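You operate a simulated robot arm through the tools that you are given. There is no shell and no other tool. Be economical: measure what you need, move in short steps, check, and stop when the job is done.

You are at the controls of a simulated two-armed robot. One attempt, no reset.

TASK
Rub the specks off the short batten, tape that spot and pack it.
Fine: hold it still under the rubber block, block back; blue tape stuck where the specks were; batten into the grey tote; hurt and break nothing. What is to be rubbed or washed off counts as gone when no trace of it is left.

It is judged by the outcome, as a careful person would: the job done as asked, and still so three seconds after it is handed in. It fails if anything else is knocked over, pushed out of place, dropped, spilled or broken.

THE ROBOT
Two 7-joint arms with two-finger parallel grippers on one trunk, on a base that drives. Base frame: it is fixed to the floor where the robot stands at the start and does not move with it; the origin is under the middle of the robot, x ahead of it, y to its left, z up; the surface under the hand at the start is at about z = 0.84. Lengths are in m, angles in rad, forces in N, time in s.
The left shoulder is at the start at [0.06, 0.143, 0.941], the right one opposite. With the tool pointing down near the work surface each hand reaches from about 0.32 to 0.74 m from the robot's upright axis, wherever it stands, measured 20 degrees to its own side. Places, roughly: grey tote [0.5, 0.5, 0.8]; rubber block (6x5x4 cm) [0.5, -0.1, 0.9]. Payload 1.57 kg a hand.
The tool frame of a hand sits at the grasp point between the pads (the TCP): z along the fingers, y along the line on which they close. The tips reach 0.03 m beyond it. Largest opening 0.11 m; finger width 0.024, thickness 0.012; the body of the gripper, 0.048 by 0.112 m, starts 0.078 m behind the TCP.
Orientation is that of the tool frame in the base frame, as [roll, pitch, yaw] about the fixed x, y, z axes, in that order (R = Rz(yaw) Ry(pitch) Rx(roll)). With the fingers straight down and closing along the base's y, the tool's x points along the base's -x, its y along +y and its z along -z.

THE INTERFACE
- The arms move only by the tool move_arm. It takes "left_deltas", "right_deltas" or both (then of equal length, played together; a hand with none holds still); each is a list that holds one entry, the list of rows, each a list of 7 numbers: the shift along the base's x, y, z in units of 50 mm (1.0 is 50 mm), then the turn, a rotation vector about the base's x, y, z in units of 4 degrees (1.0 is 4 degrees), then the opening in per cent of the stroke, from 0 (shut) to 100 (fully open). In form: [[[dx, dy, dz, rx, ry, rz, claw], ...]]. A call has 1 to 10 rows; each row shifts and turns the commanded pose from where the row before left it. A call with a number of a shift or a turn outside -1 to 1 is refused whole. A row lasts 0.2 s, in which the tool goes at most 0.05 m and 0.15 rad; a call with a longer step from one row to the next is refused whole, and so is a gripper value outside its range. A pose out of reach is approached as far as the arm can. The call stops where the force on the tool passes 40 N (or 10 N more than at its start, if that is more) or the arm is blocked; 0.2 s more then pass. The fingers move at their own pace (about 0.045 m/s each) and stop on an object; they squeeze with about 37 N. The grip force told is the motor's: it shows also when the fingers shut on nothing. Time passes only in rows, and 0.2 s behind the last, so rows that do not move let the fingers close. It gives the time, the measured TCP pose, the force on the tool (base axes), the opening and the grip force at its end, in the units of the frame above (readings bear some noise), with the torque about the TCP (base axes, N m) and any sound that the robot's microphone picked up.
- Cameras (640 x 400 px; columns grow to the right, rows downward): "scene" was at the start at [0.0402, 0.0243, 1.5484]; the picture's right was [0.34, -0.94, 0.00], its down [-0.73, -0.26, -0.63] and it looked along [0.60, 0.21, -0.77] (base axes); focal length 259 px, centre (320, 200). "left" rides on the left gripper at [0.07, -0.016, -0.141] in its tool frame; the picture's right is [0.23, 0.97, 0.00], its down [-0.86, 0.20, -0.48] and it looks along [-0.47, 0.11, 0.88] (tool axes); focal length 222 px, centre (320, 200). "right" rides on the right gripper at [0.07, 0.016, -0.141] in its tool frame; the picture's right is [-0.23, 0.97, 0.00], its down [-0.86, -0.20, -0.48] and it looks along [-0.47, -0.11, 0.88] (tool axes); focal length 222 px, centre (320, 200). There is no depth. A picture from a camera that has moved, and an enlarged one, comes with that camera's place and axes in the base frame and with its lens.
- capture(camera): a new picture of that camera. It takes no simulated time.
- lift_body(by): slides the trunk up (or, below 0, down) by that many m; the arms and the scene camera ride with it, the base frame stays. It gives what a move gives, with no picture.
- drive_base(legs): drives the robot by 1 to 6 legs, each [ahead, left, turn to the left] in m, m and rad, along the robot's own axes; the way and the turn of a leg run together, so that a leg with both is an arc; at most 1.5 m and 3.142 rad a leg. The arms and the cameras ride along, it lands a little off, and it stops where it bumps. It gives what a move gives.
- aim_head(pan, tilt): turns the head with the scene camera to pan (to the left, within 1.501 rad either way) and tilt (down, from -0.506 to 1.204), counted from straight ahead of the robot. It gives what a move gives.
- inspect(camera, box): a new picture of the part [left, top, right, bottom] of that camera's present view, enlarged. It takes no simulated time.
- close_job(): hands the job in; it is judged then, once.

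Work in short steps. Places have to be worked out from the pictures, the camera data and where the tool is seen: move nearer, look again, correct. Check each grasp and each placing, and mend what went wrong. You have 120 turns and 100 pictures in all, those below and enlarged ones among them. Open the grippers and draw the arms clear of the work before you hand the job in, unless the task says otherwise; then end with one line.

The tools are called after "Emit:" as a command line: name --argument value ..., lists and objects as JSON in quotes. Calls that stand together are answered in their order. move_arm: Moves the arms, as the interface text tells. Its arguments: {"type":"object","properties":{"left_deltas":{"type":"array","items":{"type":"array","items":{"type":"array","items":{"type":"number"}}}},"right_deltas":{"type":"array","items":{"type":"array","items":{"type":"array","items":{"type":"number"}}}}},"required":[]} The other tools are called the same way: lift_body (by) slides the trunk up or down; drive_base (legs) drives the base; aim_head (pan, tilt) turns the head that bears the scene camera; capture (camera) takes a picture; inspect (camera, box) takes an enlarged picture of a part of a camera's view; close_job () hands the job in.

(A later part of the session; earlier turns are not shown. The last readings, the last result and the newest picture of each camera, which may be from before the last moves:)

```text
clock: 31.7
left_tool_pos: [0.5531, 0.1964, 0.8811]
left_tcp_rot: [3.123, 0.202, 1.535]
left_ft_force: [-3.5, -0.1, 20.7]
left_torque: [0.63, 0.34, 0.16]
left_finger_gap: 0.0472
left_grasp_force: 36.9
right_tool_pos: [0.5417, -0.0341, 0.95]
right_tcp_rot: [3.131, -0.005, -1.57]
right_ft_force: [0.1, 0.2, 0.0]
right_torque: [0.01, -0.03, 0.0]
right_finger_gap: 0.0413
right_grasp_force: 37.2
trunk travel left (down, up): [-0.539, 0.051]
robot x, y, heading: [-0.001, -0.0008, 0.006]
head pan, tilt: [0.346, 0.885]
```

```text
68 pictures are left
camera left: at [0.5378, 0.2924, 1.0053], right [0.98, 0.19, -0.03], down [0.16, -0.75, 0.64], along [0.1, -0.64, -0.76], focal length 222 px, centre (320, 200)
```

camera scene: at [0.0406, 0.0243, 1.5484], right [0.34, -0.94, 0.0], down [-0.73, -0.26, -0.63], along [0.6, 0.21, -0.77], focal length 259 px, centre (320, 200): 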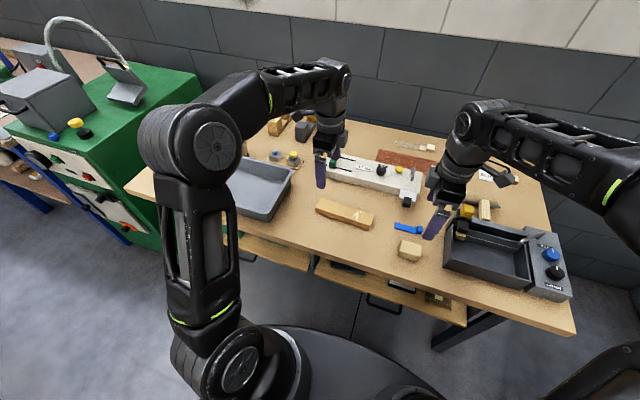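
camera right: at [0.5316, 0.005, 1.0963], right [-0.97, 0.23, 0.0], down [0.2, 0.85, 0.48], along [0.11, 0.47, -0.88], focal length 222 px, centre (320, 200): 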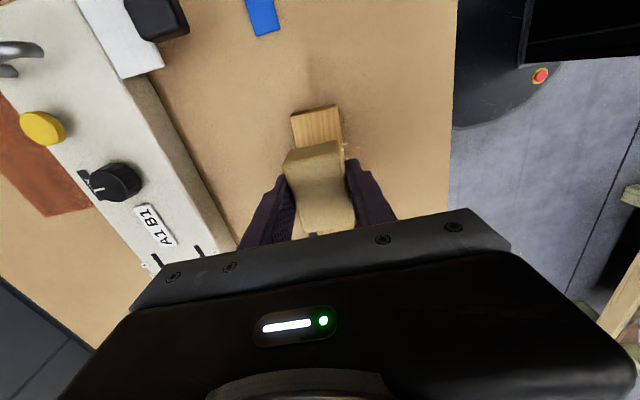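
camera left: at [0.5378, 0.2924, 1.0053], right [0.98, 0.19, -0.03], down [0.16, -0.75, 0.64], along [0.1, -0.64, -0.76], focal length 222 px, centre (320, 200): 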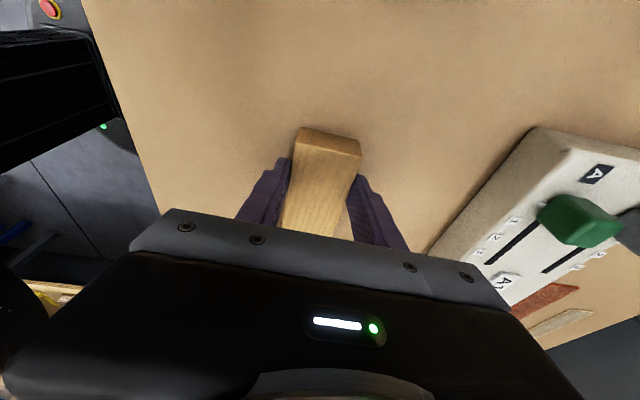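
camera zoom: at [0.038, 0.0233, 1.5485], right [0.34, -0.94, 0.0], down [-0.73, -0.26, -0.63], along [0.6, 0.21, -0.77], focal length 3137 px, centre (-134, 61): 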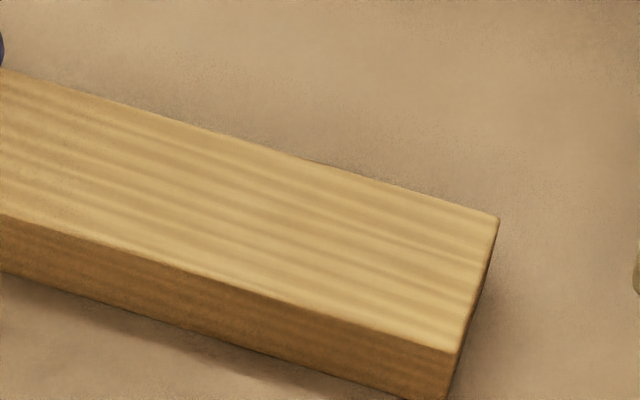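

The batten is clean. I carry the block back to its original spot at (0.480, -0.100).

Emit:
move_arm --right_deltas '[[[-0.3, -0.35, 0, 0, 0, 0, 0], [-0.5, -0.5, 0, 0, 0, 0, 0], [-0.43, -0.47, 0, 0, 0, 0, 0], [0, 0, -0.4, 0, 0, 0, 0], [0, 0, -0.5, 0, 0, 0, 0], [0, 0, -0.3, 0, 0, 0, 0], [0, 0, -0.15, 0, 0, 0, 0], [0, 0, -0.08, 0, 0, 0, 0], [0, 0, -0.04, 0, 0, 0, 0]]]'

Emit:
inspect --camera "right" --box '[220, 90, 420, 240]'

```text
clock: 33.7
left_tool_pos: [0.5527, 0.1958, 0.8811]
left_tcp_rot: [3.122, 0.202, 1.536]
left_ft_force: [-1.5, 1.0, 19.4]
left_torque: [-0.05, 0.39, 0.03]
left_finger_gap: 0.0475
left_grasp_force: 37.4
right_tool_pos: [0.4809, -0.0998, 0.8774]
right_tcp_rot: [3.13, -0.004, -1.571]
right_ft_force: [0.3, -0.6, -0.6]
right_torque: [-0.03, -0.03, -0.03]
right_finger_gap: 0.0411
right_grasp_force: 36.8
trunk travel left (down, up): [-0.539, 0.051]
robot x, y, heading: [0.0, 0.0008, -0.001]
head pan, tilt: [0.346, 0.885]
```

```text
2.67 times, centred on (320, 165) of right
camera zoom: at [0.4666, -0.1672, 1.0188], right [-0.97, 0.23, 0.01], down [0.21, 0.86, 0.47], along [0.1, 0.46, -0.88], focal length 592 px, centre (320, 293)
```

zoom: 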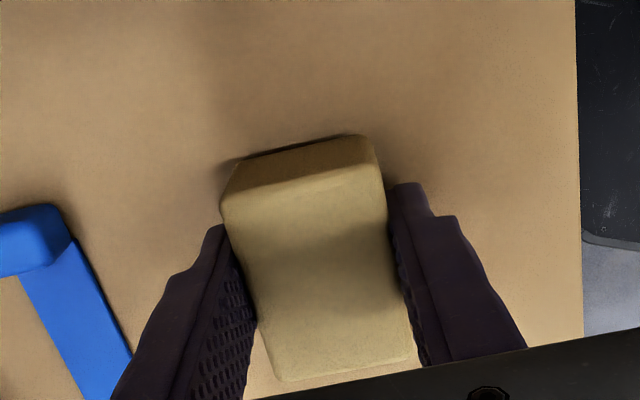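

Still just above the table with no contact force, so I creep down to touch.

Emit:
move_arm --right_deltas '[[[0, 0, -0.03, 0, 0, 0, 0], [0, 0, -0.03, 0, 0, 0, 0], [0, 0, 0, 0, 0, 0, 0]]]'

```text
clock: 34.5
left_tool_pos: [0.5531, 0.1964, 0.8807]
left_tcp_rot: [3.123, 0.203, 1.536]
left_ft_force: [-1.1, -0.3, 19.3]
left_torque: [-0.08, 0.4, 0.02]
left_finger_gap: 0.0474
left_grasp_force: 37.1
right_tool_pos: [0.4812, -0.1, 0.8746]
right_tcp_rot: [3.131, -0.005, -1.571]
right_ft_force: [0.3, 0.2, -1.2]
right_torque: [-0.03, 0.0, -0.01]
right_finger_gap: 0.0409
right_grasp_force: 36.6
trunk travel left (down, up): [-0.539, 0.051]
robot x, y, heading: [-0.0026, 0.001, 0.003]
head pan, tilt: [0.346, 0.885]
```

Emit:
move_arm --right_deltas '[[[0, 0, -0.03, 0, 0, 0, 0], [0, 0, -0.02, 0, 0, 0, 0], [0, 0, 0, 0, 0, 0, 0]]]'

Emit:
inspect --camera "scene" --box '[370, 200, 450, 270]'

```text
clock: 35.3
left_tool_pos: [0.5519, 0.1956, 0.8802]
left_tcp_rot: [3.121, 0.203, 1.536]
left_ft_force: [3.5, -0.5, 7.2]
left_torque: [0.01, 0.03, 0.03]
left_finger_gap: 0.0474
left_grasp_force: 37.3
right_tool_pos: [0.4817, -0.0989, 0.874]
right_tcp_rot: [3.136, -0.006, -1.572]
right_ft_force: [-4.7, -2.2, 26.5]
right_torque: [0.25, -0.33, 0.0]
right_finger_gap: 0.041
right_grasp_force: 37.1
trunk travel left (down, up): [-0.539, 0.051]
robot x, y, heading: [0.0011, 0.0007, 0.005]
head pan, tilt: [0.346, 0.885]
```

```text
5.71 times, centred on (410, 235) of scene
camera zoom: at [0.0372, 0.0235, 1.5487], right [0.34, -0.94, 0.0], down [-0.73, -0.26, -0.64], along [0.6, 0.21, -0.77], focal length 1479 px, centre (-194, 0)
```

zoom: 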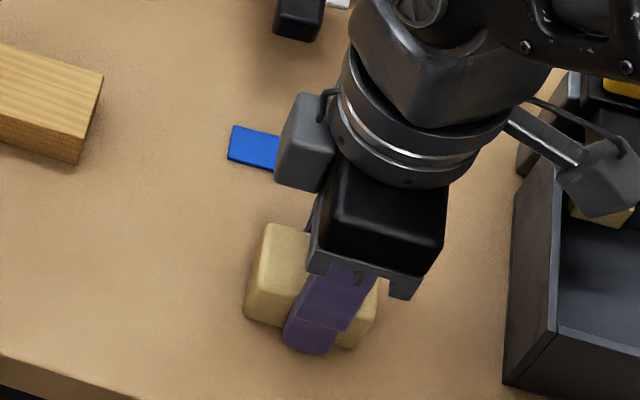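

The block now rests on the table. I ease up 1 mm, open only as far as clears the tape, and rise.

Emit:
move_arm --right_deltas '[[[0, 0, 0.03, 0, 0, 0, 0], [0, 0, 0, 0, 0, 0, 60], [0, 0, 0, 0, 0, 0, 60], [0, 0, 0, 0, 0, 0, 60], [0, 0, 0.3, 0, 0, 0, 60], [0, 0, 0.8, 0, 0, 0, 60], [0, 0, 0.9, 0, 0, 0, 60], [0.2, 0, 0.4, 0, 0, 0, 60]]]'

Emit:
inspect --camera "right" --box '[200, 70, 420, 240]'

Emit:
inspect --camera "scene" --box '[370, 200, 450, 270]'

```text
clock: 37.1
left_tool_pos: [0.553, 0.1962, 0.8809]
left_tcp_rot: [3.124, 0.203, 1.535]
left_ft_force: [-6.0, -0.2, 14.8]
left_torque: [-0.08, 0.6, -0.11]
left_finger_gap: 0.0473
left_grasp_force: 36.9
right_tool_pos: [0.4915, -0.0989, 0.9919]
right_tcp_rot: [3.132, -0.004, -1.571]
right_ft_force: [0.1, -0.5, 0.1]
right_torque: [0.02, -0.02, 0.0]
right_finger_gap: 0.0661
right_grasp_force: 0.0
trunk travel left (down, up): [-0.539, 0.051]
robot x, y, heading: [0.0006, 0.0014, 0.003]
head pan, tilt: [0.346, 0.885]
```

```text
2.35 times, centred on (310, 155) of right
camera zoom: at [0.4775, -0.1664, 1.1354], right [-0.97, 0.23, 0.01], down [0.21, 0.86, 0.47], along [0.1, 0.46, -0.88], focal length 523 px, centre (344, 306)
```

zoom: 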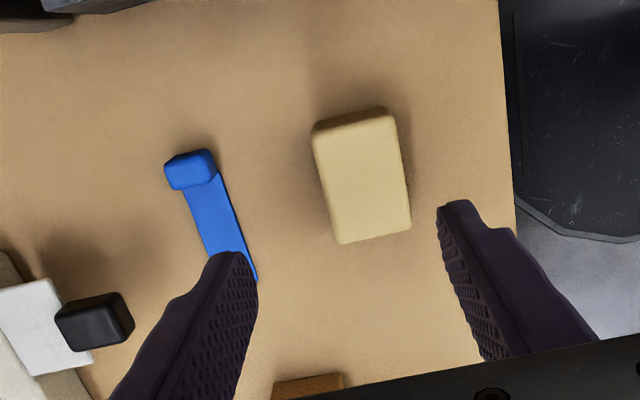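

```text
5.71 times, centred on (410, 235) of scene
camera zoom: at [0.0379, 0.0234, 1.5484], right [0.34, -0.94, 0.0], down [-0.73, -0.26, -0.63], along [0.6, 0.21, -0.77], focal length 1479 px, centre (-194, 0)
```

zoom: 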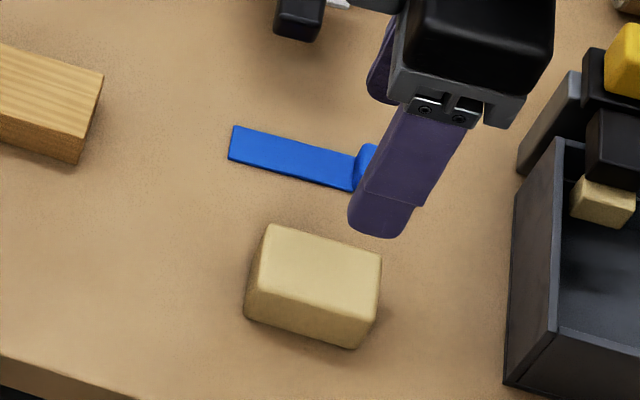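

The block is back in its place. The tape tab sits at about (0.568, -0.121), so I move over it with the fingers at 45 % and look before gripping.

Emit:
move_arm --right_deltas '[[[0.5, -0.16, 0, 0, 0, 0, 45], [0.6, -0.15, 0, 0, 0, 0, 45], [0.45, -0.15, 0, 0, 0, 0, 45], [0, 0, -0.6, 0, 0, 0, 45], [0, 0, -0.7, 0, 0, 0, 45], [0, 0, -0.3, 0, 0, 0, 45]]]'

Emit:
inspect --camera "right" --box '[220, 90, 420, 240]'

Emit:
inspect --camera "scene" --box '[370, 170, 480, 260]'

```text
clock: 38.5
left_tool_pos: [0.5529, 0.1959, 0.8803]
left_tcp_rot: [3.124, 0.202, 1.536]
left_ft_force: [-5.3, 1.1, 12.2]
left_torque: [-0.05, 0.51, -0.09]
left_finger_gap: 0.0475
left_grasp_force: 36.6
right_tool_pos: [0.5681, -0.1226, 0.9145]
right_tcp_rot: [3.13, -0.006, -1.571]
right_ft_force: [-0.1, 0.0, -0.8]
right_torque: [0.0, -0.03, -0.01]
right_finger_gap: 0.0494
right_grasp_force: 0.1
trunk travel left (down, up): [-0.539, 0.051]
robot x, y, heading: [-0.0004, 0.0024, -0.001]
head pan, tilt: [0.346, 0.885]
```

```text
2.67 times, centred on (320, 165) of right
camera zoom: at [0.5541, -0.1904, 1.0555], right [-0.97, 0.23, 0.01], down [0.2, 0.86, 0.47], along [0.1, 0.46, -0.88], focal length 592 px, centre (320, 293)
```

zoom: 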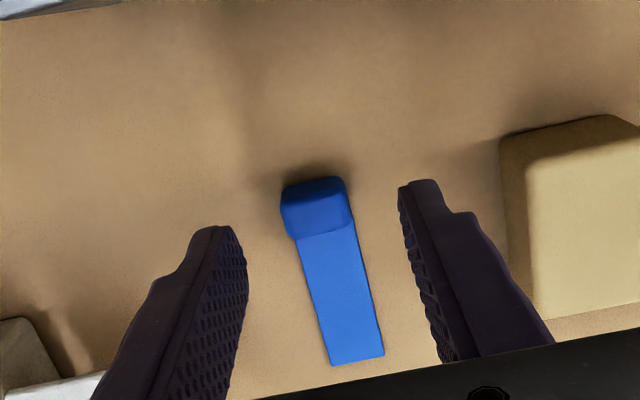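

```text
4.44 times, centred on (425, 215) of scene
camera zoom: at [0.0383, 0.0234, 1.5484], right [0.34, -0.94, 0.0], down [-0.73, -0.26, -0.63], along [0.6, 0.21, -0.77], focal length 1150 px, centre (-147, 133)
```

zoom: 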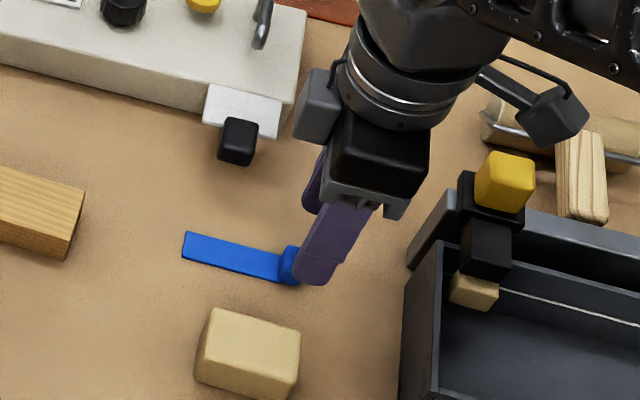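

The tab lies between the fingers, centred at about (0.570, -0.119), with the strip running to y -0.042. I go down to leave the tips about 5 mm above the table and grip the tab.

Emit:
move_arm --right_deltas '[[[0.03, 0.05, -0.35, 0, 0, 0, 45], [0, 0, -0.3, 0, 0, 0, 45], [0, 0, -0.12, 0, 0, 0, 45], [0, 0, 0, 0, 0, 0, 20], [0, 0, 0, 0, 0, 0, 0], [0, 0, 0, 0, 0, 0, 0], [0, 0, 0, 0, 0, 0, 0], [0, 0, 0, 0, 0, 0, 0]]]'

Emit:
inspect --camera "right" --box '[220, 90, 420, 240]'

```text
clock: 40.3
left_tool_pos: [0.5534, 0.1955, 0.8806]
left_tcp_rot: [3.125, 0.203, 1.535]
left_ft_force: [-3.3, -0.4, 12.2]
left_torque: [-0.02, 0.44, -0.1]
left_finger_gap: 0.0474
left_grasp_force: 37.6
right_tool_pos: [0.5698, -0.1213, 0.8752]
right_tcp_rot: [3.131, -0.005, -1.569]
right_ft_force: [0.0, -0.2, 0.7]
right_torque: [0.02, 0.0, 0.0]
right_finger_gap: 0.0214
right_grasp_force: 34.7
trunk travel left (down, up): [-0.539, 0.051]
robot x, y, heading: [0.0017, 0.0014, -0.003]
head pan, tilt: [0.346, 0.885]
```

```text
2.67 times, centred on (320, 165) of right
camera zoom: at [0.5561, -0.188, 1.0168], right [-0.97, 0.23, 0.01], down [0.21, 0.86, 0.47], along [0.1, 0.46, -0.88], focal length 592 px, centre (320, 293)
```

zoom: 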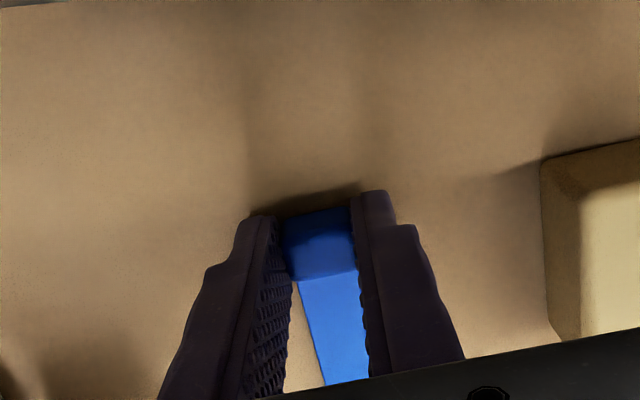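

The tab is gripped at a 0.021 gap. I lift slowly and check that the strip comes along.

Emit:
move_arm --right_deltas '[[[0, 0, 0.05, 0, 0, 0, 0], [0, 0, 0.1, 0, 0, 0, 0], [0, 0, 0.2, 0, 0, 0, 0], [0, 0, 0.3, 0, 0, 0, 0], [0, 0, 0.3, 0, 0, 0, 0], [0, 0, 0.3, 0, 0, 0, 0], [0, 0, 0.2, 0, 0, 0, 0], [0, 0, 0.1, 0, 0, 0, 0]]]'

Emit:
inspect --camera "scene" --box '[330, 150, 450, 250]'

Emit:
inspect --camera "right" --box '[220, 90, 420, 240]'

```text
clock: 42.1
left_tool_pos: [0.5532, 0.1948, 0.8806]
left_tcp_rot: [3.124, 0.202, 1.535]
left_ft_force: [-1.3, -0.4, 12.7]
left_torque: [-0.03, 0.36, -0.06]
left_finger_gap: 0.0476
left_grasp_force: 37.1
right_tool_pos: [0.57, -0.1212, 0.9524]
right_tcp_rot: [3.132, -0.005, -1.571]
right_ft_force: [-0.5, 0.2, 0.2]
right_torque: [-0.01, -0.04, -0.02]
right_finger_gap: 0.0213
right_grasp_force: 34.5
trunk travel left (down, up): [-0.539, 0.051]
robot x, y, heading: [-0.0036, -0.0026, -0.006]
head pan, tilt: [0.346, 0.885]
```

```text
4.00 times, centred on (390, 200) of scene
camera zoom: at [0.0389, 0.0234, 1.5484], right [0.34, -0.94, 0.0], down [-0.73, -0.26, -0.63], along [0.6, 0.21, -0.77], focal length 1035 px, centre (40, 200)
```

zoom: 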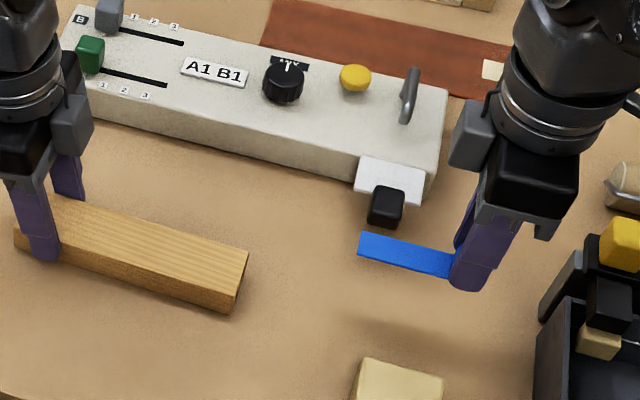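

```text
2.67 times, centred on (320, 165) of right
camera zoom: at [0.5553, -0.1878, 1.0936], right [-0.97, 0.23, 0.01], down [0.21, 0.86, 0.47], along [0.1, 0.46, -0.88], focal length 592 px, centre (320, 293)
```

zoom: 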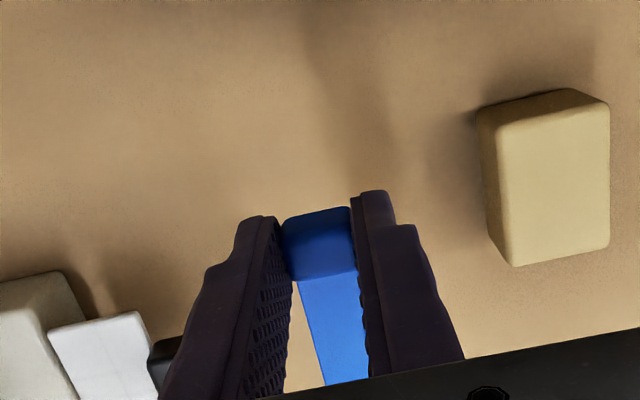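

The strip comes along rigidly. I carry it over the cleaned spot, turned 2° to match the batten, with the tab near the batten's right end.

Emit:
move_arm --right_deltas '[[[-0.1, 0.4, 0, 0, 0, -0.5, 0], [-0.14, 0.6, 0, 0, 0, 0, 0], [-0.1, 0.7, 0, 0, 0, 0, 0], [-0.1, 0.7, 0, 0, 0, 0, 0], [0, 0.5, 0, 0, 0, 0, 0], [0, 0.32, 0, 0, 0, 0, 0], [0, 0, -0.4, 0, 0, 0, 0], [0, 0, -0.2, 0, 0, 0, 0], [0, 0, 0, 0, 0, 0, 0]]]'

Emit:
inspect --camera "scene" --box '[320, 160, 400, 230]'

Emit:
inspect --camera "right" --box '[220, 90, 420, 240]'

```text
clock: 44.1
left_tool_pos: [0.5526, 0.1966, 0.8798]
left_tcp_rot: [3.124, 0.205, 1.536]
left_ft_force: [0.0, 0.0, 12.4]
left_torque: [-0.08, 0.38, -0.06]
left_finger_gap: 0.0473
left_grasp_force: 36.8
right_tool_pos: [0.5489, 0.0408, 0.921]
right_tcp_rot: [3.132, -0.006, -1.605]
right_ft_force: [0.1, -0.2, 0.6]
right_torque: [-0.02, 0.01, 0.01]
right_finger_gap: 0.0215
right_grasp_force: 34.2
trunk travel left (down, up): [-0.539, 0.051]
robot x, y, heading: [0.0031, 0.0009, -0.005]
head pan, tilt: [0.346, 0.885]
```

```text
5.71 times, centred on (360, 195) of scene
camera zoom: at [0.039, 0.0235, 1.5484], right [0.34, -0.94, 0.0], down [-0.73, -0.26, -0.63], along [0.6, 0.21, -0.77], focal length 1479 px, centre (91, 229)
```

zoom: 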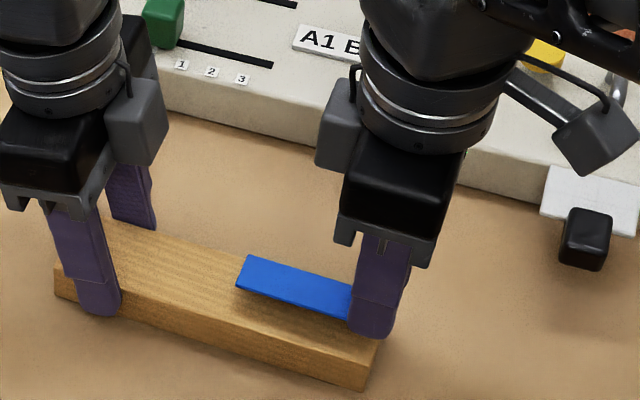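

```text
2.67 times, centred on (320, 165) of right
camera zoom: at [0.5316, -0.0258, 1.0629], right [-0.96, 0.26, 0.01], down [0.24, 0.85, 0.47], along [0.12, 0.46, -0.88], focal length 592 px, centre (320, 293)
```

zoom: 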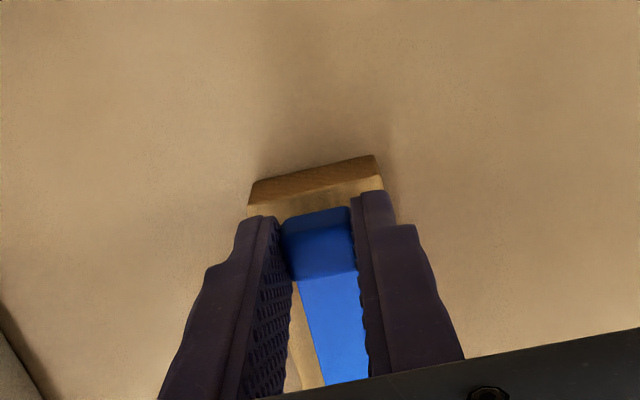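

The strip hovers about 1.5 cm above the batten, aligned and centred. I lower it until it presses.

Emit:
move_arm --right_deltas '[[[0, 0, -0.14, 0, 0, 0, 0], [0, 0, -0.12, 0, 0, 0, 0], [0, 0, -0.04, 0, 0, 0, 0], [0, 0, 0, 0, 0, 0, 0]]]'

Emit:
move_arm --right_deltas '[[[0, 0, -0.03, 0, 0, 0, 0], [0, 0, 0, 0, 0, 0, 0]]]'

```text
clock: 45.1
left_tool_pos: [0.5533, 0.1964, 0.881]
left_tcp_rot: [3.125, 0.202, 1.535]
left_ft_force: [-0.2, -0.3, 12.9]
left_torque: [-0.07, 0.38, -0.03]
left_finger_gap: 0.0475
left_grasp_force: 36.8
right_tool_pos: [0.5483, 0.0403, 0.9065]
right_tcp_rot: [3.131, -0.005, -1.605]
right_ft_force: [-0.4, 0.2, 0.1]
right_torque: [0.0, -0.01, 0.01]
right_finger_gap: 0.0213
right_grasp_force: 34.1
trunk travel left (down, up): [-0.539, 0.051]
robot x, y, heading: [-0.0002, 0.0007, 0.001]
head pan, tilt: [0.346, 0.885]
```

```text
clock: 45.7
left_tool_pos: [0.5537, 0.1967, 0.8798]
left_tcp_rot: [3.124, 0.203, 1.536]
left_ft_force: [0.0, 0.3, 13.2]
left_torque: [-0.05, 0.34, 0.0]
left_finger_gap: 0.0474
left_grasp_force: 37.0
right_tool_pos: [0.5475, 0.0409, 0.9052]
right_tcp_rot: [3.133, -0.005, -1.608]
right_ft_force: [0.8, 0.1, -0.7]
right_torque: [-0.01, 0.0, 0.01]
right_finger_gap: 0.0214
right_grasp_force: 34.5
trunk travel left (down, up): [-0.539, 0.051]
robot x, y, heading: [-0.0041, -0.0006, -0.004]
head pan, tilt: [0.346, 0.885]
```

Emit:
move_arm --right_deltas '[[[0, 0, -0.03, 0, 0, 0, 0], [0, 0, -0.02, 0, 0, 0, 0], [0, 0, 0, 0, 0, 0, 0]]]'

Emit:
inspect --camera "scene" --box '[330, 180, 390, 230]'

```text
clock: 46.5
left_tool_pos: [0.5529, 0.195, 0.8807]
left_tcp_rot: [3.124, 0.202, 1.536]
left_ft_force: [-0.1, 0.4, 12.0]
left_torque: [-0.01, 0.34, -0.02]
left_finger_gap: 0.0476
left_grasp_force: 37.2
right_tool_pos: [0.5478, 0.0403, 0.9047]
right_tcp_rot: [3.132, -0.005, -1.605]
right_ft_force: [0.0, 0.4, 0.4]
right_torque: [-0.01, 0.0, -0.01]
right_finger_gap: 0.0214
right_grasp_force: 34.5
trunk travel left (down, up): [-0.539, 0.051]
robot x, y, heading: [0.0018, -0.0002, -0.002]
head pan, tilt: [0.346, 0.885]
```

```text
8.00 times, centred on (360, 205) of scene
camera zoom: at [0.039, 0.0235, 1.5484], right [0.34, -0.94, 0.0], down [-0.73, -0.26, -0.63], along [0.6, 0.21, -0.77], focal length 2070 px, centre (0, 160)
```

zoom: 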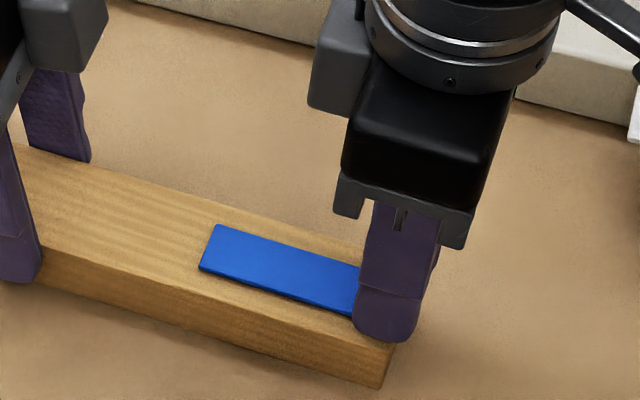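

The tape lies right over where the specks were in this view. I continue down to press it on.

Emit:
move_arm --right_deltas '[[[0, 0, -0.03, 0, 0, 0, 0], [0, 0, -0.03, 0, 0, 0, 0], [0, 0, 0, 0, 0, 0, 0]]]'

```text
clock: 47.3
left_tool_pos: [0.5543, 0.196, 0.8806]
left_tcp_rot: [3.123, 0.202, 1.536]
left_ft_force: [5.2, -0.5, 5.0]
left_torque: [0.3, 0.45, 0.2]
left_finger_gap: 0.0473
left_grasp_force: 37.2
right_tool_pos: [0.5491, 0.0412, 0.9017]
right_tcp_rot: [3.132, -0.003, -1.605]
right_ft_force: [-2.6, -0.4, 15.3]
right_torque: [0.26, -0.03, 0.06]
right_finger_gap: 0.0215
right_grasp_force: 34.5
trunk travel left (down, up): [-0.539, 0.051]
robot x, y, heading: [0.0004, -0.0058, -0.001]
head pan, tilt: [0.346, 0.885]
```

The tape is pressed on with 15 N. I hold a moment, then release the tab and rise.

Emit:
move_arm --right_deltas '[[[0, 0, 0, 0, 0, 0, 0], [0, 0, 0, 0, 0, 0, 0], [0, 0, 0, 0, 0, 0, 0], [0, 0, 0.02, 0, 0, 0, 45], [0, 0, 0, 0, 0, 0, 45], [0, 0, 0, 0, 0, 0, 45], [0, 0, 0.2, 0, 0, 0, 45], [0, 0, 0.6, 0, 0, 0, 45], [0, 0, 0.8, 0, 0, 0, 45]]]'

Emit:
inspect --camera "scene" --box '[330, 180, 390, 230]'

Emit:
inspect --camera "right" --box '[220, 90, 420, 240]'

```text
clock: 49.3
left_tool_pos: [0.5532, 0.1963, 0.8807]
left_tcp_rot: [3.124, 0.204, 1.536]
left_ft_force: [-3.6, 0.0, 11.1]
left_torque: [-0.12, 0.43, -0.16]
left_finger_gap: 0.0476
left_grasp_force: 37.3
right_tool_pos: [0.5477, 0.0399, 0.9822]
right_tcp_rot: [3.129, -0.005, -1.606]
right_ft_force: [0.4, 0.6, -0.6]
right_torque: [-0.01, 0.03, 0.05]
right_finger_gap: 0.0495
right_grasp_force: 0.1
trunk travel left (down, up): [-0.539, 0.051]
robot x, y, heading: [-0.0027, -0.0029, -0.001]
head pan, tilt: [0.346, 0.885]
```

```text
8.00 times, centred on (360, 205) of scene
camera zoom: at [0.0388, 0.0236, 1.5483], right [0.34, -0.94, 0.0], down [-0.73, -0.26, -0.63], along [0.6, 0.21, -0.77], focal length 2070 px, centre (0, 160)
```

zoom: 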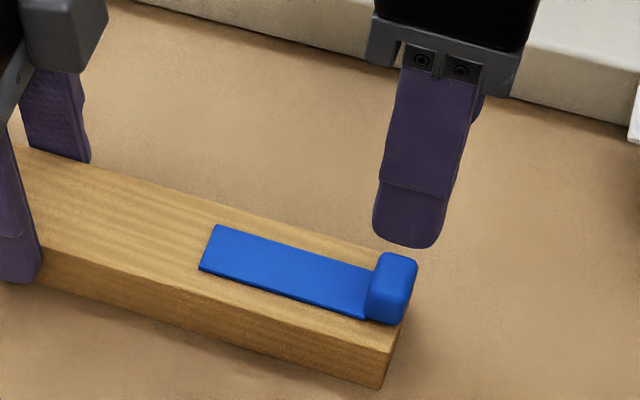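

```text
2.67 times, centred on (320, 165) of right
camera zoom: at [0.5305, -0.0267, 1.1243], right [-0.97, 0.26, 0.01], down [0.23, 0.85, 0.47], along [0.11, 0.46, -0.88], focal length 592 px, centre (320, 293)
```

zoom: 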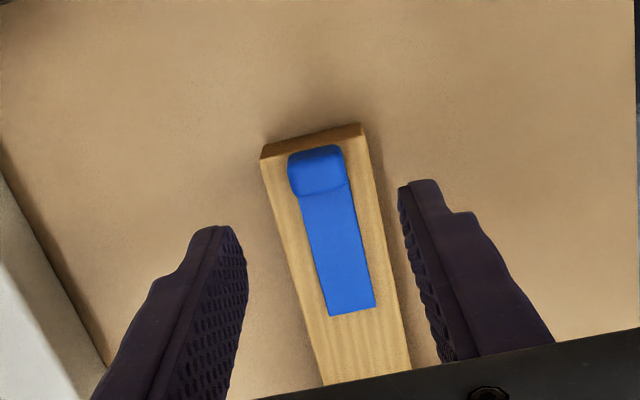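

The tape sits well on the spot. To be sure it sticks along its length, I shut the right fingers and press the middle of the strip gently.

Emit:
move_arm --right_deltas '[[[0, 0.45, 0, 0, 0, 0, 0], [0.05, 0.45, 0, 0, 0, 0, 0], [0, 0, -0.4, 0, 0, 0, 0], [0, 0, -0.5, 0, 0, 0, 0], [0, 0, -0.4, 0, 0, 0, 0], [0, 0, -0.1, 0, 0, 0, 0], [0, 0, -0.06, 0, 0, 0, 0], [0, 0, -0.04, 0, 0, 0, 0]]]'

Emit:
move_arm --right_deltas '[[[0, 0, -0.03, 0, 0, 0, 0], [0, 0, -0.02, 0, 0, 0, 0], [0, 0, 0, 0, 0, 0, 0]]]'

```text
clock: 51.1
left_tool_pos: [0.5541, 0.1949, 0.8793]
left_tcp_rot: [3.123, 0.203, 1.537]
left_ft_force: [-3.0, -0.1, 7.9]
left_torque: [0.0, 0.33, -0.11]
left_finger_gap: 0.0475
left_grasp_force: 37.1
right_tool_pos: [0.5495, 0.0852, 0.9059]
right_tcp_rot: [3.132, -0.005, -1.604]
right_ft_force: [-0.2, 0.3, -0.3]
right_torque: [-0.01, 0.0, -0.01]
right_finger_gap: 0.0
right_grasp_force: 21.0
trunk travel left (down, up): [-0.539, 0.051]
robot x, y, heading: [0.0004, -0.0021, -0.002]
head pan, tilt: [0.346, 0.885]
```

```text
clock: 51.9
left_tool_pos: [0.5541, 0.1962, 0.8805]
left_tcp_rot: [3.124, 0.202, 1.534]
left_ft_force: [-2.0, -0.8, 7.3]
left_torque: [-0.02, 0.3, -0.08]
left_finger_gap: 0.0474
left_grasp_force: 37.3
right_tool_pos: [0.551, 0.086, 0.9045]
right_tcp_rot: [3.131, -0.004, -1.605]
right_ft_force: [0.7, 0.7, 0.5]
right_torque: [0.0, 0.02, 0.0]
right_finger_gap: 0.0
right_grasp_force: 21.7
trunk travel left (down, up): [-0.539, 0.051]
robot x, y, heading: [0.0018, -0.0023, 0.003]
head pan, tilt: [0.346, 0.885]
```

Emit:
move_arm --right_deltas '[[[0, 0, -0.04, 0, 0, 0, 0], [0, 0, -0.03, 0, 0, 0, 0], [0, 0, 0, 0, 0, 0, 0]]]'

```text
clock: 52.7
left_tool_pos: [0.5541, 0.1965, 0.8813]
left_tcp_rot: [3.125, 0.203, 1.535]
left_ft_force: [-0.4, -0.6, 7.3]
left_torque: [0.01, 0.3, -0.01]
left_finger_gap: 0.0475
left_grasp_force: 37.0
right_tool_pos: [0.5503, 0.0869, 0.9005]
right_tcp_rot: [3.13, -0.005, -1.608]
right_ft_force: [-0.2, 0.6, 1.8]
right_torque: [0.0, -0.01, -0.01]
right_finger_gap: 0.0
right_grasp_force: 21.2
trunk travel left (down, up): [-0.539, 0.051]
robot x, y, heading: [0.0013, -0.0009, 0.001]
head pan, tilt: [0.346, 0.885]
```

Emit:
move_arm --right_deltas '[[[0, 0, -0.04, 0, 0, 0, 0], [0, 0, 0, 0, 0, 0, 0]]]'

```text
clock: 53.3
left_tool_pos: [0.5533, 0.1964, 0.8806]
left_tcp_rot: [3.123, 0.202, 1.536]
left_ft_force: [3.3, -1.4, 0.4]
left_torque: [0.13, 0.35, 0.1]
left_finger_gap: 0.0474
left_grasp_force: 36.9
right_tool_pos: [0.5499, 0.0857, 0.8993]
right_tcp_rot: [3.134, -0.004, -1.607]
right_ft_force: [-0.8, -0.7, 19.5]
right_torque: [0.01, 0.04, 0.02]
right_finger_gap: 0.0002
right_grasp_force: 21.2
trunk travel left (down, up): [-0.539, 0.051]
robot x, y, heading: [-0.0049, -0.0012, 0.003]
head pan, tilt: [0.346, 0.885]
```

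The strip was pressed with about 20 N. I lift the right hand and park it up and to the right, then look at the tape and the tote.

Emit:
move_arm --right_deltas '[[[0, 0, 0.2, 0, 0, 0, 0], [0, 0, 0.7, 0, 0, 0, 0], [0, -0.5, 0.9, 0, 0, 0, 30], [0, -0.9, 0.9, 0, 0, 0, 30], [0, -0.9, 0.9, 0, 0, 0, 30], [0, -0.9, 0.4, 0, 0, 0, 30], [0, -0.9, 0, 0, 0, 0, 30], [0, -0.5, 0, 0, 0, 0, 30]]]'

Emit:
capture --camera "scene"

Emit:
inspect --camera "scene" --box '[170, 130, 400, 240]'

```text
refused: row 3 steps farther than a row can; nothing moved
```

```text
53 pictures are left
camera scene: at [0.0389, 0.0234, 1.5486], right [0.34, -0.94, 0.0], down [-0.73, -0.26, -0.63], along [0.6, 0.21, -0.77], focal length 259 px, centre (320, 200)
```

scene: 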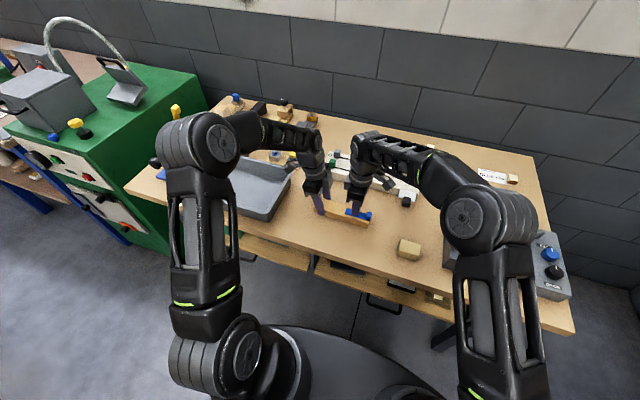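

```text
2.78 times, centred on (285, 185) of scene
camera zoom: at [0.0389, 0.0234, 1.5486], right [0.34, -0.94, 0.0], down [-0.73, -0.26, -0.63], along [0.6, 0.21, -0.77], focal length 720 px, centre (417, 242)
```

zoom: 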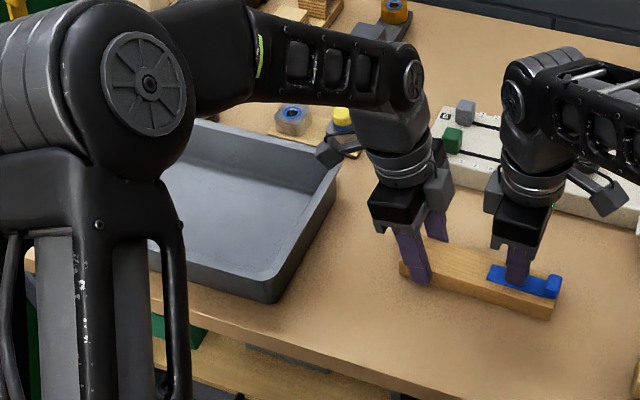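

The retreat was refused for step length, so I repeat it with smaller steps.

Emit:
move_arm --right_deltas '[[[0, 0, 0.2, 0, 0, 0, 0], [0, 0, 0.7, 0, 0, 0, 0], [0, -0.4, 0.8, 0, 0, 0, 30], [0, -0.6, 0.7, 0, 0, 0, 30], [0, -0.6, 0.7, 0, 0, 0, 30], [0, -0.8, 0.4, 0, 0, 0, 30], [0, -0.9, 0, 0, 0, 0, 30], [0, -0.9, 0, 0, 0, 0, 30], [0, -0.5, 0, 0, 0, 0, 30]]]'

Emit:
inspect --camera "scene" --box '[170, 130, 400, 240]'

```text
clock: 55.3
left_tool_pos: [0.5541, 0.197, 0.8799]
left_tcp_rot: [3.122, 0.203, 1.535]
left_ft_force: [-0.7, 0.2, 8.1]
left_torque: [0.44, 0.31, 0.0]
left_finger_gap: 0.0475
left_grasp_force: 37.0
right_tool_pos: [0.5513, -0.1496, 1.0729]
right_tcp_rot: [3.131, -0.006, -1.607]
right_ft_force: [-0.5, 0.3, 0.1]
right_torque: [-0.01, 0.0, 0.01]
right_finger_gap: 0.0331
right_grasp_force: 0.0
trunk travel left (down, up): [-0.539, 0.051]
robot x, y, heading: [-0.0002, 0.0007, -0.001]
head pan, tilt: [0.346, 0.885]
```

```text
2.78 times, centred on (285, 185) of scene
camera zoom: at [0.0393, 0.0236, 1.5484], right [0.34, -0.94, 0.0], down [-0.73, -0.26, -0.63], along [0.6, 0.21, -0.77], focal length 720 px, centre (417, 242)
```

zoom: 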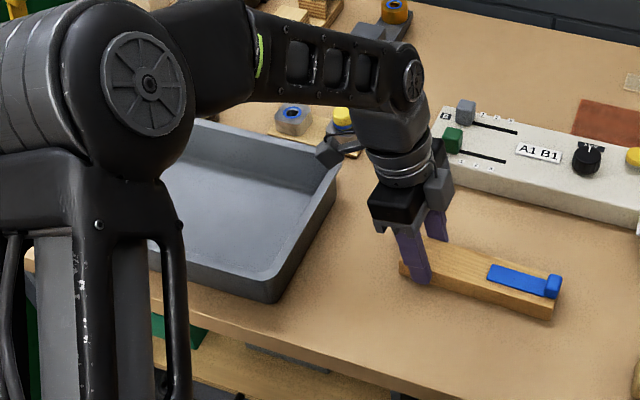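

The tape stays put. I lift the batten slowly with the left hand and check that it stays level.

Emit:
move_arm --left_deltas '[[[0, 0, 0.05, 0, 0, 0, 0], [0, 0, 0.1, 0, 0, 0, 0], [0, 0, 0.2, 0, 0, 0, 0], [0, 0, 0.3, 0, 0, 0, 0], [0, 0, 0.4, 0, 0, 0, 0], [0, 0, 0.4, 0, 0, 0, 0], [0, 0, 0.4, 0, 0, 0, 0], [0, 0, 0.3, 0, 0, 0, 0], [0, 0, 0.2, 0, 0, 0, 0]]]'

Emit:
inspect --camera "scene" --box '[170, 110, 400, 240]'

Emit:
capture --camera "left"

```text
clock: 57.3
left_tool_pos: [0.5535, 0.196, 0.9981]
left_tcp_rot: [3.125, 0.203, 1.536]
left_ft_force: [0.6, -0.3, -2.4]
left_torque: [0.11, 0.01, -0.01]
left_finger_gap: 0.0474
left_grasp_force: 37.3
right_tool_pos: [0.5529, -0.1499, 1.0725]
right_tcp_rot: [3.13, -0.005, -1.605]
right_ft_force: [0.3, -0.3, 0.3]
right_torque: [-0.03, 0.0, 0.0]
right_finger_gap: 0.0332
right_grasp_force: 0.0
trunk travel left (down, up): [-0.539, 0.051]
robot x, y, heading: [-0.0045, 0.0017, -0.001]
head pan, tilt: [0.346, 0.885]
```

```text
2.78 times, centred on (285, 175) of scene
camera zoom: at [0.0401, 0.0239, 1.5483], right [0.34, -0.94, 0.0], down [-0.73, -0.26, -0.63], along [0.6, 0.21, -0.77], focal length 720 px, centre (417, 270)
```

zoom: 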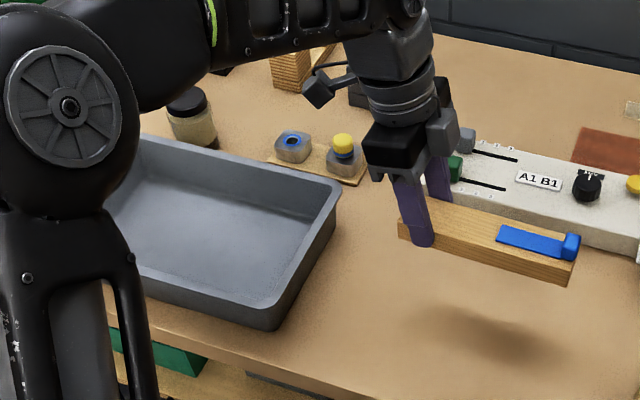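

```text
49 pictures are left
camera left: at [0.5391, 0.292, 1.1217], right [0.98, 0.19, -0.03], down [0.17, -0.75, 0.64], along [0.1, -0.64, -0.76], focal length 222 px, centre (320, 200)
```

left: 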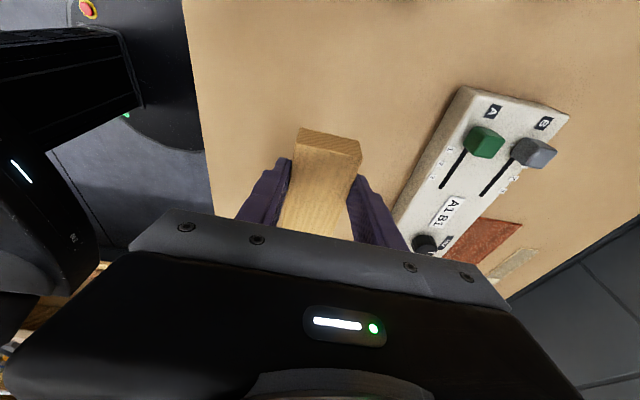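

The batten hangs level and firm. I move it halfway towards the tote at this height and check the surroundings.

Emit:
move_arm --left_deltas '[[[0, 0.2, 0.2, 0, 0, 0, 0], [-0.1, 0.4, 0.2, 0, 0, 0, 0], [-0.1, 0.6, 0, 0, 0, 0, 0], [-0.1, 0.7, 0, 0, 0, 0, 0], [-0.1, 0.7, 0, 0, 0, 0, 0], [-0.1, 0.6, 0, 0, 0, 0, 0], [-0.1, 0.5, 0, 0, 0, 0, 0], [0, 0.3, 0, 0, 0, 0, 0]]]'

Emit:
capture --camera "scene"

Emit:
capture --camera "left"

```text
clock: 59.1
left_tool_pos: [0.5234, 0.3976, 1.018]
left_tcp_rot: [3.125, 0.203, 1.535]
left_ft_force: [-0.6, -0.4, -2.2]
left_torque: [0.15, 0.01, -0.02]
left_finger_gap: 0.0475
left_grasp_force: 37.4
right_tool_pos: [0.5511, -0.1487, 1.0731]
right_tcp_rot: [3.13, -0.006, -1.606]
right_ft_force: [0.1, 1.0, -0.4]
right_torque: [-0.01, 0.01, 0.03]
right_finger_gap: 0.0331
right_grasp_force: 0.1
trunk travel left (down, up): [-0.539, 0.051]
robot x, y, heading: [-0.0013, 0.002, 0.006]
head pan, tilt: [0.346, 0.885]
```

```text
48 pictures are left
camera scene: at [0.0403, 0.0242, 1.5483], right [0.34, -0.94, 0.0], down [-0.73, -0.26, -0.63], along [0.6, 0.21, -0.77], focal length 259 px, centre (320, 200)
```

scene: 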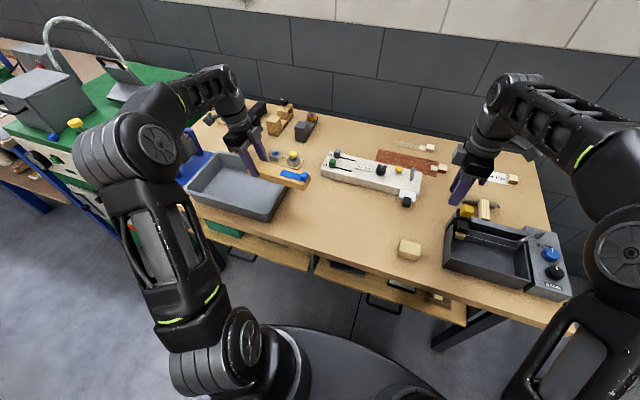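

```text
47 pictures are left
camera left: at [0.5091, 0.494, 1.1422], right [0.98, 0.19, -0.03], down [0.17, -0.75, 0.64], along [0.1, -0.64, -0.76], focal length 222 px, centre (320, 200)
```

left: 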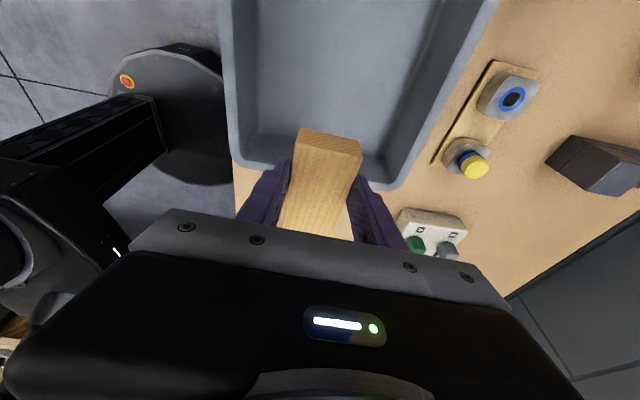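

The batten is over the tote's right rim. The tote spans about x 0.43–0.63 and y 0.335–0.64. I move on to bring the whole batten inside.

Emit:
move_arm --left_deltas '[[[0, 0.3, 0, 0, 0, 0, 0], [-0.1, 0.5, 0, 0, 0, 0, 0], [-0.1, 0.6, 0, 0, 0, 0, 0], [-0.1, 0.6, 0, 0, 0, 0, 0], [0, 0.5, 0, 0, 0, 0, 0], [0, 0.3, 0, 0, 0, 0, 0], [0, 0, 0, 0, 0, 0, 0]]]'

Emit:
capture --camera "scene"

Emit:
capture --camera "left"

```text
clock: 60.7
left_tool_pos: [0.5119, 0.4765, 1.0168]
left_tcp_rot: [3.12, 0.2, 1.536]
left_ft_force: [0.2, -1.1, -1.5]
left_torque: [0.11, -0.01, 0.0]
left_finger_gap: 0.0475
left_grasp_force: 36.7
left hand out of reach, approached as far as the arm can: row 4, 5, 6
right_tool_pos: [0.5526, -0.1494, 1.0726]
right_tcp_rot: [3.128, -0.007, -1.605]
right_ft_force: [1.0, 0.1, -0.5]
right_torque: [-0.01, -0.01, 0.0]
right_finger_gap: 0.0328
right_grasp_force: 0.0
trunk travel left (down, up): [-0.539, 0.051]
robot x, y, heading: [0.002, 0.0001, -0.002]
head pan, tilt: [0.346, 0.885]
```

```text
46 pictures are left
camera scene: at [0.0403, 0.024, 1.5483], right [0.34, -0.94, 0.0], down [-0.73, -0.26, -0.63], along [0.6, 0.21, -0.77], focal length 259 px, centre (320, 200)
```

scene: 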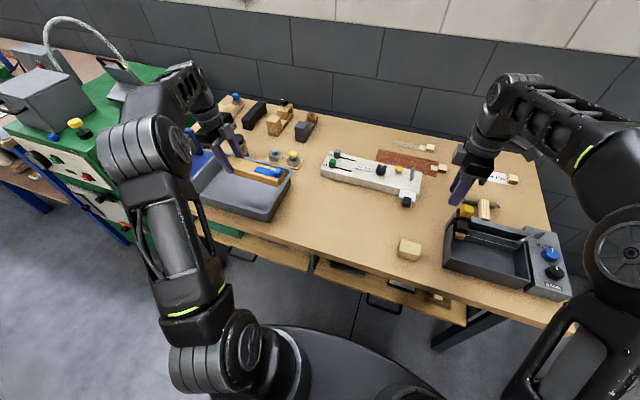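

```text
45 pictures are left
camera left: at [0.4966, 0.5723, 1.1422], right [0.98, 0.19, -0.03], down [0.16, -0.75, 0.64], along [0.11, -0.63, -0.77], focal length 222 px, centre (320, 200)
```

left: 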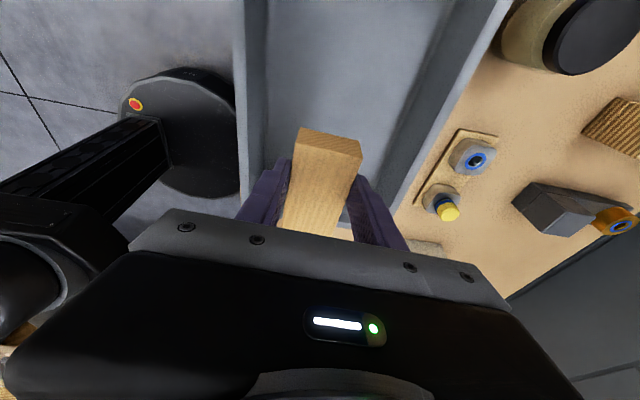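

The arm is at its reach limit at y 0.4765, with the batten's end still over the rim. The path to the left is clear, so I drive the base 8 cm left to carry the batten fully inside.

Emit:
drive_base --legs '[[0, 0.08, 0]]'

Emit:
capture --camera "scene"

Emit:
capture --camera "left"

```text
clock: 61.8
left_tool_pos: [0.5114, 0.5582, 1.0174]
left_tcp_rot: [3.121, 0.201, 1.537]
left_ft_force: [-0.3, 0.5, -2.5]
left_torque: [0.08, -0.01, -0.01]
left_finger_gap: 0.0475
left_grasp_force: 37.1
right_tool_pos: [0.5517, -0.0661, 1.0735]
right_tcp_rot: [3.131, -0.006, -1.606]
right_ft_force: [-0.5, 0.7, 0.8]
right_torque: [-0.02, 0.0, 0.02]
right_finger_gap: 0.0327
right_grasp_force: 0.0
trunk travel left (down, up): [-0.539, 0.051]
robot x, y, heading: [-0.003, 0.0812, -0.001]
head pan, tilt: [0.346, 0.885]
```

```text
44 pictures are left
camera scene: at [0.0403, 0.1068, 1.5483], right [0.34, -0.94, 0.0], down [-0.73, -0.26, -0.63], along [0.6, 0.21, -0.77], focal length 259 px, centre (320, 200)
```

scene: 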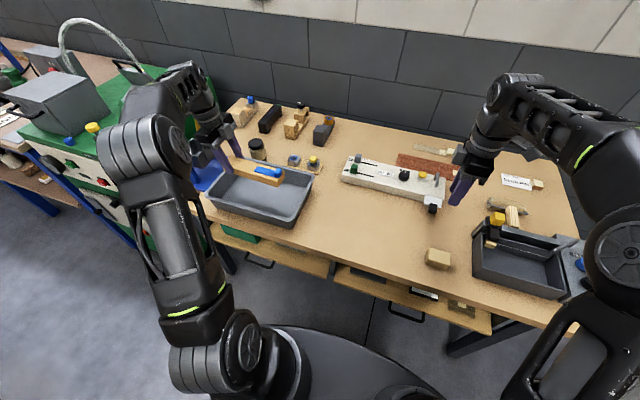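

```text
43 pictures are left
camera left: at [0.4964, 0.6547, 1.1415], right [0.98, 0.19, -0.03], down [0.16, -0.75, 0.64], along [0.11, -0.64, -0.77], focal length 222 px, centre (320, 200)
```

left: 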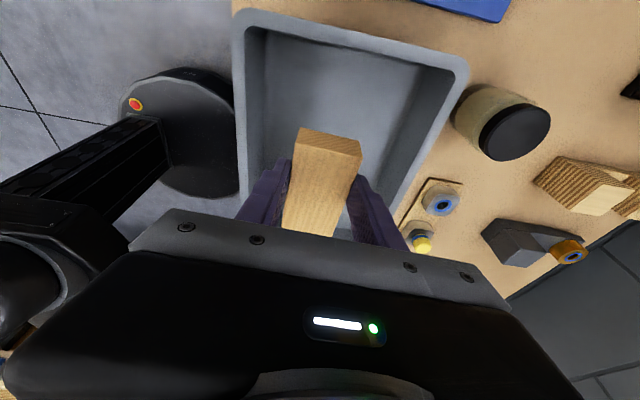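

The batten is now wholly over the tote (x 0.43–0.63, y 0.335–0.64). I centre it in x and lower it most of the way.

Emit:
move_arm --left_deltas '[[[0.15, 0.05, -0.2, 0, 0, 0, 0], [0.15, 0, -0.4, 0, 0, 0, 0], [0, 0, -0.5, 0, 0, 0, 0], [0, 0, -0.5, 0, 0, 0, 0], [0, 0, -0.4, 0, 0, 0, 0], [0, 0, -0.2, 0, 0, 0, 0], [0, 0, -0.1, 0, 0, 0, 0], [0, 0, 0, 0, 0, 0, 0]]]'

Emit:
inspect --camera "scene" --box '[180, 130, 330, 240]'

```text
clock: 63.6
left_tool_pos: [0.5275, 0.5597, 0.9021]
left_tcp_rot: [3.12, 0.2, 1.535]
left_ft_force: [0.2, 0.1, -1.1]
left_torque: [0.13, 0.02, 0.02]
left_finger_gap: 0.0475
left_grasp_force: 37.6
right_tool_pos: [0.5515, -0.0672, 1.0724]
right_tcp_rot: [3.13, -0.006, -1.606]
right_ft_force: [-0.4, -0.2, -1.0]
right_torque: [-0.01, 0.01, -0.01]
right_finger_gap: 0.033
right_grasp_force: 0.1
trunk travel left (down, up): [-0.539, 0.051]
robot x, y, heading: [-0.0029, 0.0795, -0.007]
head pan, tilt: [0.346, 0.885]
```

```text
3.64 times, centred on (255, 185) of scene
camera zoom: at [0.0403, 0.105, 1.5483], right [0.34, -0.94, 0.0], down [-0.73, -0.26, -0.63], along [0.6, 0.21, -0.77], focal length 941 px, centre (556, 254)
```

zoom: 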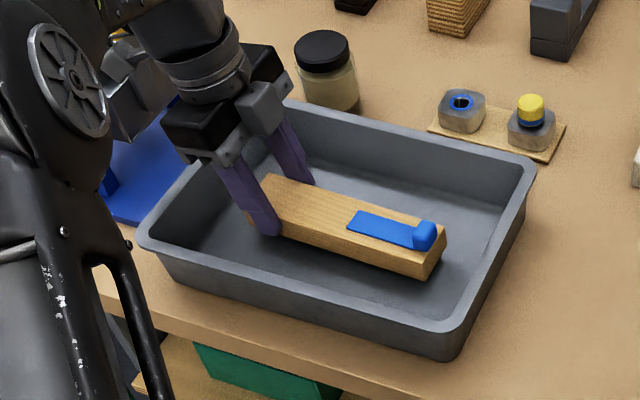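

The batten hangs centred in the tote just above its floor. I creep down to contact.

Emit:
move_arm --left_deltas '[[[0, 0, -0.1, 0, 0, 0, 0], [0, 0, -0.1, 0, 0, 0, 0], [0, 0, -0.04, 0, 0, 0, 0], [0, 0, 0, 0, 0, 0, 0]]]'

Emit:
move_arm --left_deltas '[[[0, 0, -0.04, 0, 0, 0, 0], [0, 0, 0, 0, 0, 0, 0]]]'

```text
clock: 64.6
left_tool_pos: [0.5268, 0.56, 0.8913]
left_tcp_rot: [3.121, 0.197, 1.534]
left_ft_force: [0.7, -0.2, -2.5]
left_torque: [0.14, 0.0, -0.03]
left_finger_gap: 0.0476
left_grasp_force: 37.4
right_tool_pos: [0.5523, -0.0684, 1.0728]
right_tcp_rot: [3.13, -0.004, -1.606]
right_ft_force: [0.5, -0.6, 0.0]
right_torque: [-0.01, -0.02, 0.0]
right_finger_gap: 0.033
right_grasp_force: 0.1
trunk travel left (down, up): [-0.539, 0.051]
robot x, y, heading: [-0.0009, 0.0827, -0.002]
head pan, tilt: [0.346, 0.885]
```

```text
clock: 65.2
left_tool_pos: [0.5275, 0.561, 0.888]
left_tcp_rot: [3.121, 0.198, 1.537]
left_ft_force: [-0.6, 0.0, -0.9]
left_torque: [0.13, -0.01, 0.01]
left_finger_gap: 0.0474
left_grasp_force: 37.0
right_tool_pos: [0.5518, -0.0683, 1.0727]
right_tcp_rot: [3.128, -0.004, -1.607]
right_ft_force: [0.0, 0.1, -0.2]
right_torque: [0.01, -0.01, -0.02]
right_finger_gap: 0.033
right_grasp_force: 0.1
trunk travel left (down, up): [-0.539, 0.051]
robot x, y, heading: [0.0019, 0.0793, -0.002]
head pan, tilt: [0.346, 0.885]
```

Emit:
move_arm --left_deltas '[[[0, 0, -0.03, 0, 0, 0, 0], [0, 0, -0.03, 0, 0, 0, 0], [0, 0, 0, 0, 0, 0, 0]]]'

```text
clock: 66.0
left_tool_pos: [0.5268, 0.5586, 0.8849]
left_tcp_rot: [3.121, 0.201, 1.536]
left_ft_force: [0.5, 0.1, 0.0]
left_torque: [-0.09, 0.07, -0.03]
left_finger_gap: 0.0478
left_grasp_force: 36.7
right_tool_pos: [0.5518, -0.0683, 1.0727]
right_tcp_rot: [3.129, -0.006, -1.606]
right_ft_force: [-0.1, 0.9, -0.1]
right_torque: [-0.02, 0.0, -0.01]
right_finger_gap: 0.0329
right_grasp_force: 0.0
trunk travel left (down, up): [-0.539, 0.051]
robot x, y, heading: [0.0007, 0.083, -0.009]
head pan, tilt: [0.346, 0.885]
```

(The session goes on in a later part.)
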